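You operate a simulated robot arm through the tools that you are given. There is no shell and no other tool. Be economical: measure what you need, move in short steps, check, and stop when the job is done.

Carry out the task below with a simulated robot arm. There is one attempt and no reset: what you move stays moved.

TASK
Turn the volt knob to 220 V.
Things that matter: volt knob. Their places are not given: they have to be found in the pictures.

It is judged by the outcome, as a careful person would: the job done as asked, and still so three seconds after it is handed in. It fails if anything else is knocked over, pushed out of place, dropped, spilled or broken.

THE ROBOT
A 7-joint arm with a two-finger parallel gripper, fixed in place. Base frame: the origin is at the foot of the arm, x ahead of it, y to its left, z up. Lengths are in cm, angles in rad, forces in N, time in s.
Its first joint turns from -1.152 to 1.152 rad. Payload 2.5 kg.
Tool frame: the origin (TCP) lies between the finger pads and is the grasp point; the fingertips stand 2.3 cm ahead of it; z points along the fingers, y is the line along which they close. The gripper opens to 9.4 cm. The fingers are 3.8 cm wide and 1 cm thick; the gripper's body (5.4 by 9.6 cm) begins 3.9 cm behind the TCP.
Orientation is that of the tool frame in the base frame, as a unit quaternion [w, x, y, z]. With the fingers straight down and closing along the base's y, the tool's x points along the base's -x, its y along +y and its z along -z.

THE INTERFACE
- The arm moves only by the tool nudge_tool. Its argument "steps" is a list of rows, each an object (a shift or turn left out is 0, a gripper value left out holds the last) with "linear": the shift along the base's x, y, z in units of 500 mm (1.0 is 500 mm), a list of three; "delta_rot": the turn, a rotation vector about the base's x, y, z in units of 180 degrees (1.0 is 180 degrees), a list of three; "jaw": the opening, from 0 (shut) to 1 (fully open). In form: [{"linear": [x, y, z], "delta_rot": [ax, ay, az], "jaw": jaw}, ...]. A call has 1 to 8 rows; each row is the pose to reach, as a shift and turn from the pose commanded when the call began. A call with a number of a shift or a turn outside -1 to 1 is refused whole. A row lasts 0.2 s, in which the tool goes at most 5 cm and 0.15 rad; a call with a longer step from one row to the next is refused whole, and so is a gripper value outside its range. A pose out of reach is approached as far as the arm can. The call stops where the force on the tool passes 40 N (or 10 N more than at its start, if that is more) or the arm is blocked; 0.2 s more then pass. The fingers move at their own pace (about 10.8 cm/s each) and stop on an object; they squeeze with about 42 N. The grip force told is the motor's: it shows also when the fingers shut on nothing. Time passes only in rows, and 0.2 s behind the last, so rows that repeat a pose let the fingers close. It gives the time, the measured TCP pose, the force on the tool (base axes), the opening and the grip force at its end, in the units of the frame above (readings bear some noise).
- Cameras (640 x 400 px; columns grow to the right, rows downward): "scene" is fixed at [8.78, -38.94, 56.11]; the picture's right is [0.98, -0.19, 0.00], its down [-0.08, -0.40, -0.91] and it looks along [0.18, 0.90, -0.41] (base axes); focal length 346 px, centre (320, 200). "wrist" rides on the gripper at [-3.9, 0, -4.4] in the tool frame; the picture's right is [0.00, -1.00, 0.00], its down [0.97, 0.00, -0.24] and it looks along [0.24, 0.00, 0.97] (tool axes); focal length 218 px, centre (320, 200).
- snapshot(camera): a new picture of that camera. No time passes.
- locate(camera, pixels): for up to 12 pixels [column, row] of the newest picture of that camera ("zoom" is the newest enlarged one), the place [x, y, z] in the base frame of the surface seen there, good to about 0.2 cm. No time passes.
- inspect(camera, box): a new picture of the part [left, top, right, bottom] of that camera's present view, enlarged. No time passes.
- close_job(): hands the job in; it is judged then, once.

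Work in short steps. Measure before you move; look again where a grasp or a placing could have gone wrong, and mend it. You have 60 turns and 24 pictures in all, the two below and enlarged ones among them. Open the gripper and draw the arm clear of the work before you hand the job in, unless the task says otherwise; then end with one line.

The tools are called as a command line: name --argument value ..., lists and objects as JSON in quotes. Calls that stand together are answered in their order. nudge_tool: Moves the arm, as the interface text tells. Its arguments: {"type":"object","properties":{"steps":{"type":"array","items":{"type":"object","properties":{"linear":{"type":"array","items":{"type":"number"}},"delta_rot":{"type":"array","items":{"type":"number"}},"jaw":{"type":"number"}}}}},"required":["steps"]} The other tools are called the same way: snapshot (camera) takes a picture; locate (camera, pixels) gives the place of the surface under pixels of a picture; inspect (camera, box) takes an enlarged picture of a part of a camera's view; close_job () hands the job in.

At the start:

```text
clock: 0.0
eef_pos: [29.75, 33.55, 31.12]
tcp_rot: [0.0, 0.0, 1.0, 0.0]
contact_force: [0.4, 0.5, -0.4]
width: 9.4
finger_force: 0.2
```

scene: 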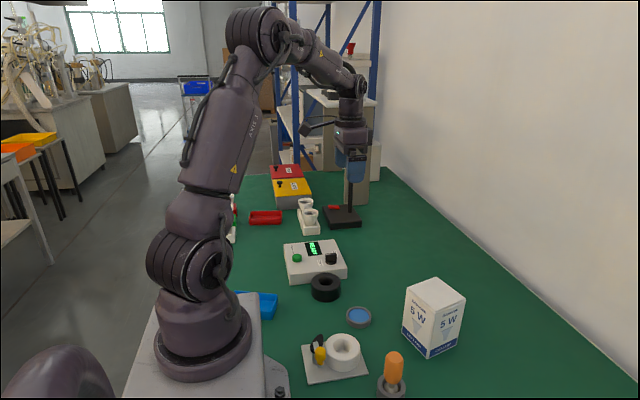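
wrist: 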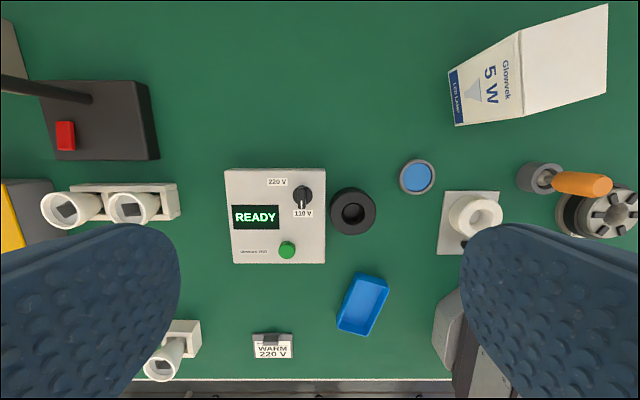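

The device with a READY display has a black knob at wrist pixel (302,195), with labels 220 V at (277,182) and 110 V at (302,213). I'll enlarge it and measure.

inspect --camera "wrist" --box '[220, 160, 340, 270]'

inspect --camera "scene" --box '[270, 225, 370, 305]'

locate --camera "wrist" --pixels '[[302, 195], [277, 182], [302, 213], [315, 180], [287, 248], [240, 180], [315, 250], [302, 190], [352, 210], [302, 204]]'

```text
3.64 times, centred on (280, 215) of wrist
```

zoom: 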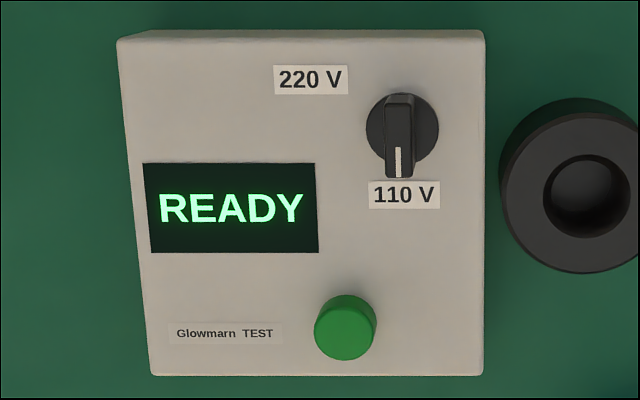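

```text
5.00 times, centred on (320, 265) of scene
```

zoom: 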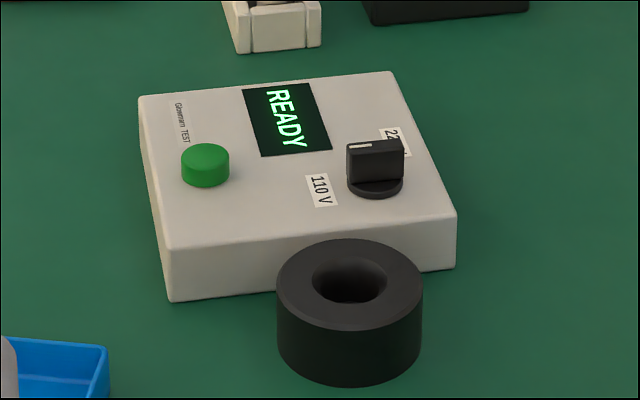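

```text
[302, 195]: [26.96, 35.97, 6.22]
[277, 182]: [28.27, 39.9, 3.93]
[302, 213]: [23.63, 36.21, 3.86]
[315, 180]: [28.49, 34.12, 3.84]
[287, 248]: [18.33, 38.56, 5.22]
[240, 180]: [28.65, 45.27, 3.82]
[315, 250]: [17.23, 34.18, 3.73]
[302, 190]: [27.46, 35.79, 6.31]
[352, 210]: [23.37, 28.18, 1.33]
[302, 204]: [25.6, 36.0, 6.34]
```

The located heights (device top at 3.8) don't fit a work surface at 5.4, so I'll cross-check with the scene camera and some table points.

snapshot --camera "scene"

locate --camera "scene" --pixels '[[331, 255], [331, 262], [300, 247], [297, 258], [340, 270], [380, 280], [325, 278], [300, 310], [349, 150], [342, 266]]'

locate --camera "wrist" --pixels '[[260, 120], [270, 300], [380, 230], [300, 360], [270, 215]]'

```text
19 pictures are left
```

scene: 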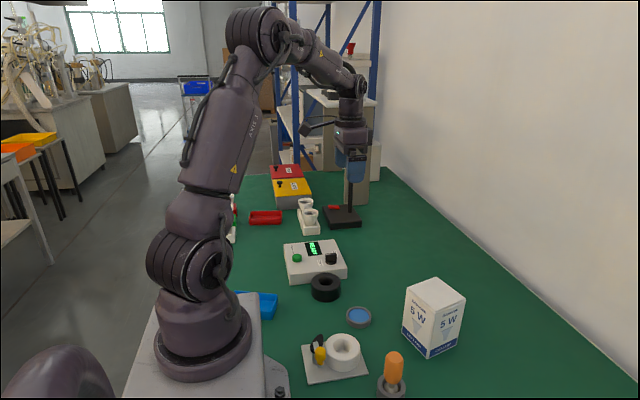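

```text
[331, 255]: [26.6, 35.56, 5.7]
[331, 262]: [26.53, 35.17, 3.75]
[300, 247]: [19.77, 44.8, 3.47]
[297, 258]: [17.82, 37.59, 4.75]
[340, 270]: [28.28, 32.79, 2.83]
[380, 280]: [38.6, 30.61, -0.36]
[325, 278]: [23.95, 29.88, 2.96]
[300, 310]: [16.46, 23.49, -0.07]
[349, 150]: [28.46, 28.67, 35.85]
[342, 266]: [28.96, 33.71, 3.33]
```

```text
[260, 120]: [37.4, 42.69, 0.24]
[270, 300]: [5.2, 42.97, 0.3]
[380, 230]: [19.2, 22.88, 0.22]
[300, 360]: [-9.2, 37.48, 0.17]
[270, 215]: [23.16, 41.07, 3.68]
```

Both cameras agree: the table is at z≈0.2, the device top at 3.8 and the knob bar's top at 6.3, centred near (26.5, 36) and lying along x. The stated surface height of 5.4 doesn't match this, so I'll go down carefully on the measured values. First I move above the knob with a narrower jaw and look again.

nudge_tool --steps '[{"linear": [-0.02, 0.015, -0.08], "jaw": 0.45}, {"linear": [-0.04, 0.03, -0.16]}, {"linear": [-0.055, 0.045, -0.24]}, {"linear": [-0.065, 0.048, -0.3]}, {"linear": [-0.065, 0.048, -0.3]}]'

snapshot --camera "wrist"

```text
clock: 1.2
eef_pos: [26.55, 36.14, 16.12]
tcp_rot: [0.001, 0.0, 1.0, 0.0]
contact_force: [0.4, 0.2, -0.5]
width: 4.24
finger_force: 0.1
```

```text
18 pictures are left
```

wrist: 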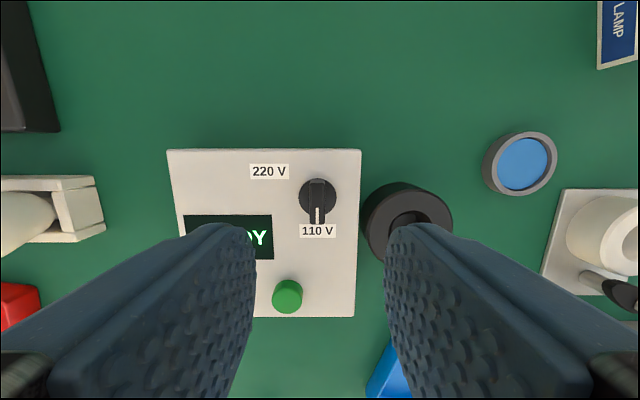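

inspect --camera "wrist" --box '[240, 150, 360, 225]'

locate --camera "wrist" --pixels '[[302, 199], [335, 199], [319, 215], [317, 190], [317, 183], [317, 222], [269, 171], [317, 231], [311, 205], [324, 205]]'

```text
5.33 times, centred on (300, 188) of wrist
```

zoom: 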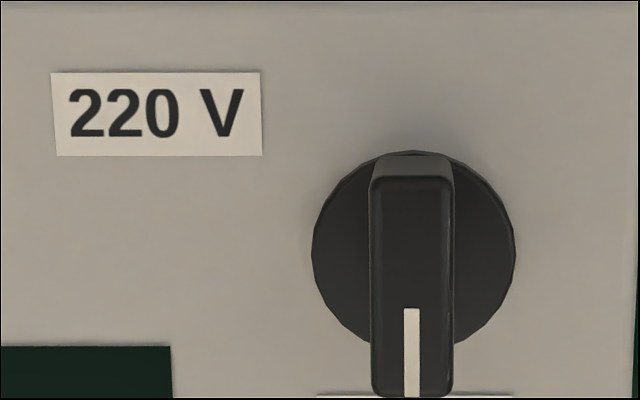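

```text
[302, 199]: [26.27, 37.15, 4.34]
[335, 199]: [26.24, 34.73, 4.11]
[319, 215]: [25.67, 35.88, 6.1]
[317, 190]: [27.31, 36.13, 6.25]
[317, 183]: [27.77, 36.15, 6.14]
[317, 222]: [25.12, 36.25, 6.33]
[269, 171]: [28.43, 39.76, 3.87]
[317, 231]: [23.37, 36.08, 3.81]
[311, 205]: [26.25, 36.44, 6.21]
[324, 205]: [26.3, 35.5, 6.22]
```

The knob axis is at about (26.35, 36.0). The bar runs x 25.1–27.6 and is 1.1 wide, with its top at 6.25 and the disc top at about 4.3. The 220 V label lies at 61° from +x and the pointer is now at 180°, so the turn needed is about −119°. I go down to TCP z≈7.0 with the jaw open.

nudge_tool --steps '[{"linear": [-0.002, 0.001, -0.07]}, {"linear": [-0.0024, 0.001, -0.13]}, {"linear": [-0.0024, 0.001, -0.165]}, {"linear": [-0.0024, 0.001, -0.1824]}, {"linear": [-0.0024, 0.001, -0.1824]}]'

inspect --camera "scene" --box '[270, 215, 370, 295]'

```text
clock: 2.4
eef_pos: [26.48, 36.09, 7.04]
tcp_rot: [0.0, 0.001, 1.0, 0.0]
contact_force: [0.0, 0.2, 0.4]
width: 4.22
finger_force: 0.1
```

```text
5.00 times, centred on (320, 255) of scene
```

zoom: 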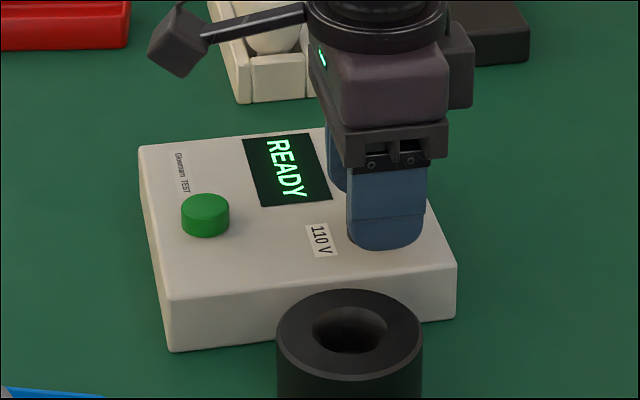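

The fingers straddle the knob with no contact force. I close the jaw without moving.

nudge_tool --steps '[{"jaw": 0.25}, {"jaw": 0.1}, {"jaw": 0.05}, {"jaw": 0.05}]'

```text
clock: 3.4
eef_pos: [26.47, 36.19, 7.17]
tcp_rot: [0.001, -0.001, 1.0, 0.002]
contact_force: [1.6, 15.3, -6.4]
width: 1.07
finger_force: 45.1
```

It grips the 1.07 cm bar, with a 15 N sideways force showing the knob sits slightly towards +y. I ease y by +0.12 and try the first part of the turn.

nudge_tool --steps '[{"linear": [0, 0.0024, 0]}, {"linear": [0, 0.0024, 0], "delta_rot": [0, 0, -0.03]}, {"linear": [0, 0.0024, 0], "delta_rot": [0, 0, -0.06]}, {"linear": [0, 0.0024, 0], "delta_rot": [0, 0, -0.09]}, {"linear": [0, 0.0024, 0], "delta_rot": [0, 0, -0.12]}]'

```text
clock: 4.6
eef_pos: [26.42, 36.24, 7.02]
tcp_rot: [0.0, 0.188, 0.982, 0.001]
contact_force: [-5.5, 7.1, 14.5]
width: 1.1
finger_force: 45.8
```

It turned 21.6° with modest forces and the grip held. I continue to about −70°.

nudge_tool --steps '[{"linear": [0, 0.001, 0.001], "delta_rot": [0, 0, -0.035]}, {"linear": [0, 0.001, 0.002], "delta_rot": [0, 0, -0.07]}, {"linear": [0, 0.001, 0.002], "delta_rot": [0, 0, -0.105]}, {"linear": [0, 0.001, 0.002], "delta_rot": [0, 0, -0.14]}, {"linear": [0, 0.001, 0.002], "delta_rot": [0, 0, -0.175]}, {"linear": [0, 0.001, 0.002], "delta_rot": [0, 0, -0.21]}, {"linear": [0, 0.001, 0.002], "delta_rot": [0, 0, -0.245]}, {"linear": [0, 0.001, 0.002], "delta_rot": [0, 0, -0.27]}]'

snapshot --camera "wrist"

```text
clock: 6.4
eef_pos: [26.36, 36.34, 7.13]
tcp_rot: [0.0, 0.575, 0.818, 0.002]
contact_force: [12.1, 26.8, -24.6]
width: 1.07
finger_force: 44.9
```

```text
15 pictures are left
```

wrist: 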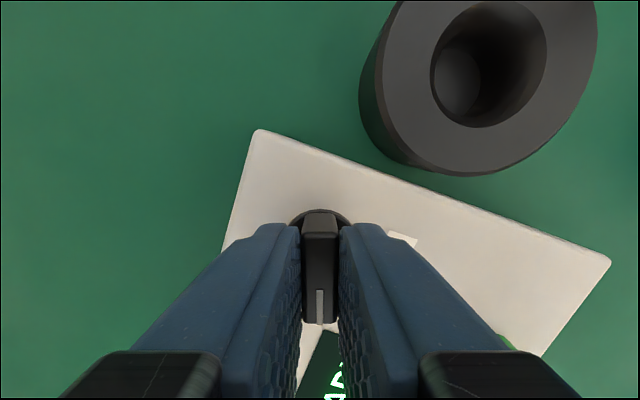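

It has turned 70° and the knob follows. The tool is being pushed +y relative to the command, so I re-centre (+0.17 in y, −0.07 in z) and then turn on to about −110°.

nudge_tool --steps '[{"linear": [0.0005, 0.0034, -0.0014]}, {"linear": [0.0005, 0.0034, -0.0014], "delta_rot": [0, 0, -0.035]}, {"linear": [0.0005, 0.0034, -0.0014], "delta_rot": [0, 0, -0.07]}, {"linear": [0.0005, 0.0034, -0.0014], "delta_rot": [0, 0, -0.105]}, {"linear": [0.0005, 0.0034, -0.0014], "delta_rot": [0, 0, -0.14]}, {"linear": [0.0005, 0.0034, -0.0014], "delta_rot": [0, 0, -0.175]}, {"linear": [0.0005, 0.0034, -0.0014], "delta_rot": [0, 0, -0.21]}, {"linear": [0.0005, 0.0034, -0.0014], "delta_rot": [0, 0, -0.225]}]'

snapshot --camera "wrist"

```text
clock: 8.2
eef_pos: [26.51, 36.36, 7.16]
tcp_rot: [0.001, 0.823, 0.568, 0.001]
contact_force: [14.1, -3.9, 12.0]
width: 1.1
finger_force: 45.3
```

```text
14 pictures are left
```

wrist: 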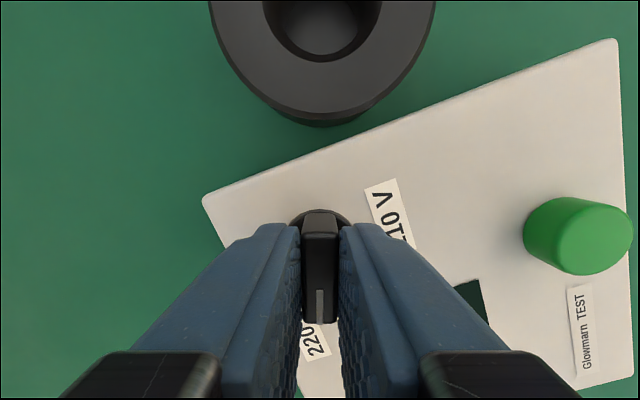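

At 110.8° the pointer nearly reaches the 220 V label, and the reading shows no stop. I turn the last ~8.5°.

nudge_tool --steps '[{"linear": [0.001, 0, 0], "delta_rot": [0, 0, -0.025]}, {"linear": [0.001, 0, 0], "delta_rot": [0, 0, -0.047]}, {"linear": [0.001, 0, 0], "delta_rot": [0, 0, -0.047]}]'

```text
clock: 9.0
eef_pos: [26.55, 36.32, 7.16]
tcp_rot: [0.001, 0.863, 0.505, 0.002]
contact_force: [10.7, -15.6, 16.2]
width: 1.06
finger_force: 45.2
```

At 119.3°. I release and rise straight up to inspect.

nudge_tool --steps '[{"jaw": 0.3}, {"jaw": 0.45}, {"linear": [0, 0, 0.06], "jaw": 0.45}, {"linear": [0, 0, 0.14]}, {"linear": [0, 0, 0.2]}, {"linear": [0, 0, 0.2]}]'

snapshot --camera "wrist"

inspect --camera "wrist" --box '[250, 140, 410, 250]'

inspect --camera "scene" --box '[270, 225, 370, 305]'

```text
clock: 10.4
eef_pos: [26.47, 36.5, 17.08]
tcp_rot: [0.001, 0.862, 0.506, 0.0]
contact_force: [-0.4, -0.4, -0.5]
width: 4.21
finger_force: 0.1
```

```text
13 pictures are left
```

wrist: 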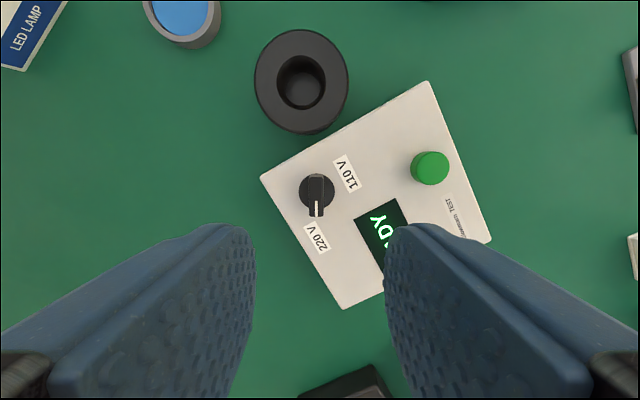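

```text
3.64 times, centred on (330, 195) of wrist
```

zoom: 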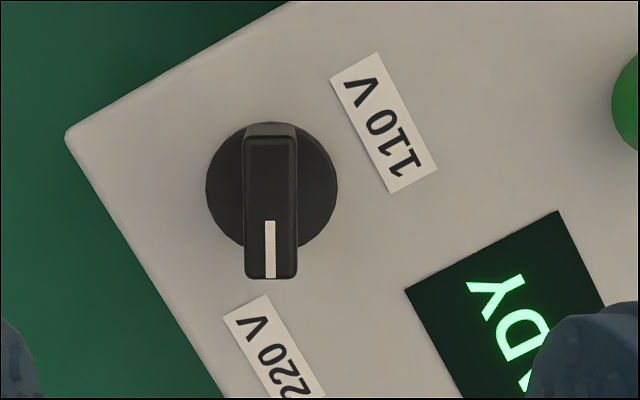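

```text
5.00 times, centred on (320, 265) of scene
```

zoom: 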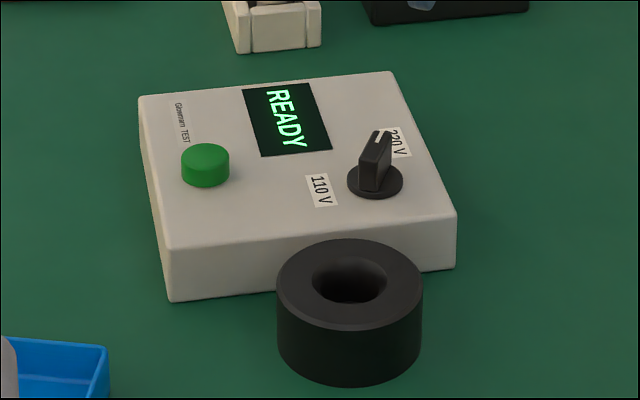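

The device hasn't moved and the pointer aims at the 220 V label. I'll check the angle numerically.

locate --camera "wrist" --pixels '[[316, 212], [316, 203], [316, 182], [317, 238], [346, 174], [300, 191], [334, 191]]'

```text
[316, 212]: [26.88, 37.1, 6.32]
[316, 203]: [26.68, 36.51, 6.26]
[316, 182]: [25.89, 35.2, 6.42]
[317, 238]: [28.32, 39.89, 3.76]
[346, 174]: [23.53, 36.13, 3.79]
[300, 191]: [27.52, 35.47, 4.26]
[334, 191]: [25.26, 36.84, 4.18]
```

The pointer direction (62.5°) matches the label direction (62.7°) from the disc centre at (26.39, 36.15). I raise the arm clear with the jaw open.

nudge_tool --steps '[{"linear": [0, 0, 0.08], "jaw": 0.6}, {"linear": [0, 0, 0.16], "jaw": 1}, {"linear": [0, 0, 0.24]}, {"linear": [0, 0, 0.28]}, {"linear": [0, 0, 0.28]}]'

snapshot --camera "scene"

```text
clock: 11.6
eef_pos: [26.46, 36.43, 31.19]
tcp_rot: [-0.001, 0.862, 0.507, 0.0]
contact_force: [-0.3, 0.4, 0.3]
width: 9.36
finger_force: 0.0
```

```text
10 pictures are left
```

scene: 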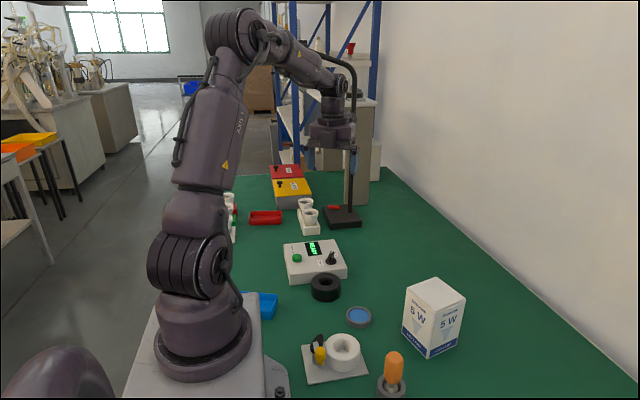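

The scene is undisturbed, the knob points to 220 V and the arm is clear, so I hand the job in.

close_job

```text
The job is handed in.
```

The volt knob now points at 220 V (pointer at 62.5°, label at 62.7°), nothing else was moved, and the arm is clear with the gripper open. The work surface measured about z = 0.2, not the stated 5.4, so I used the measured heights.
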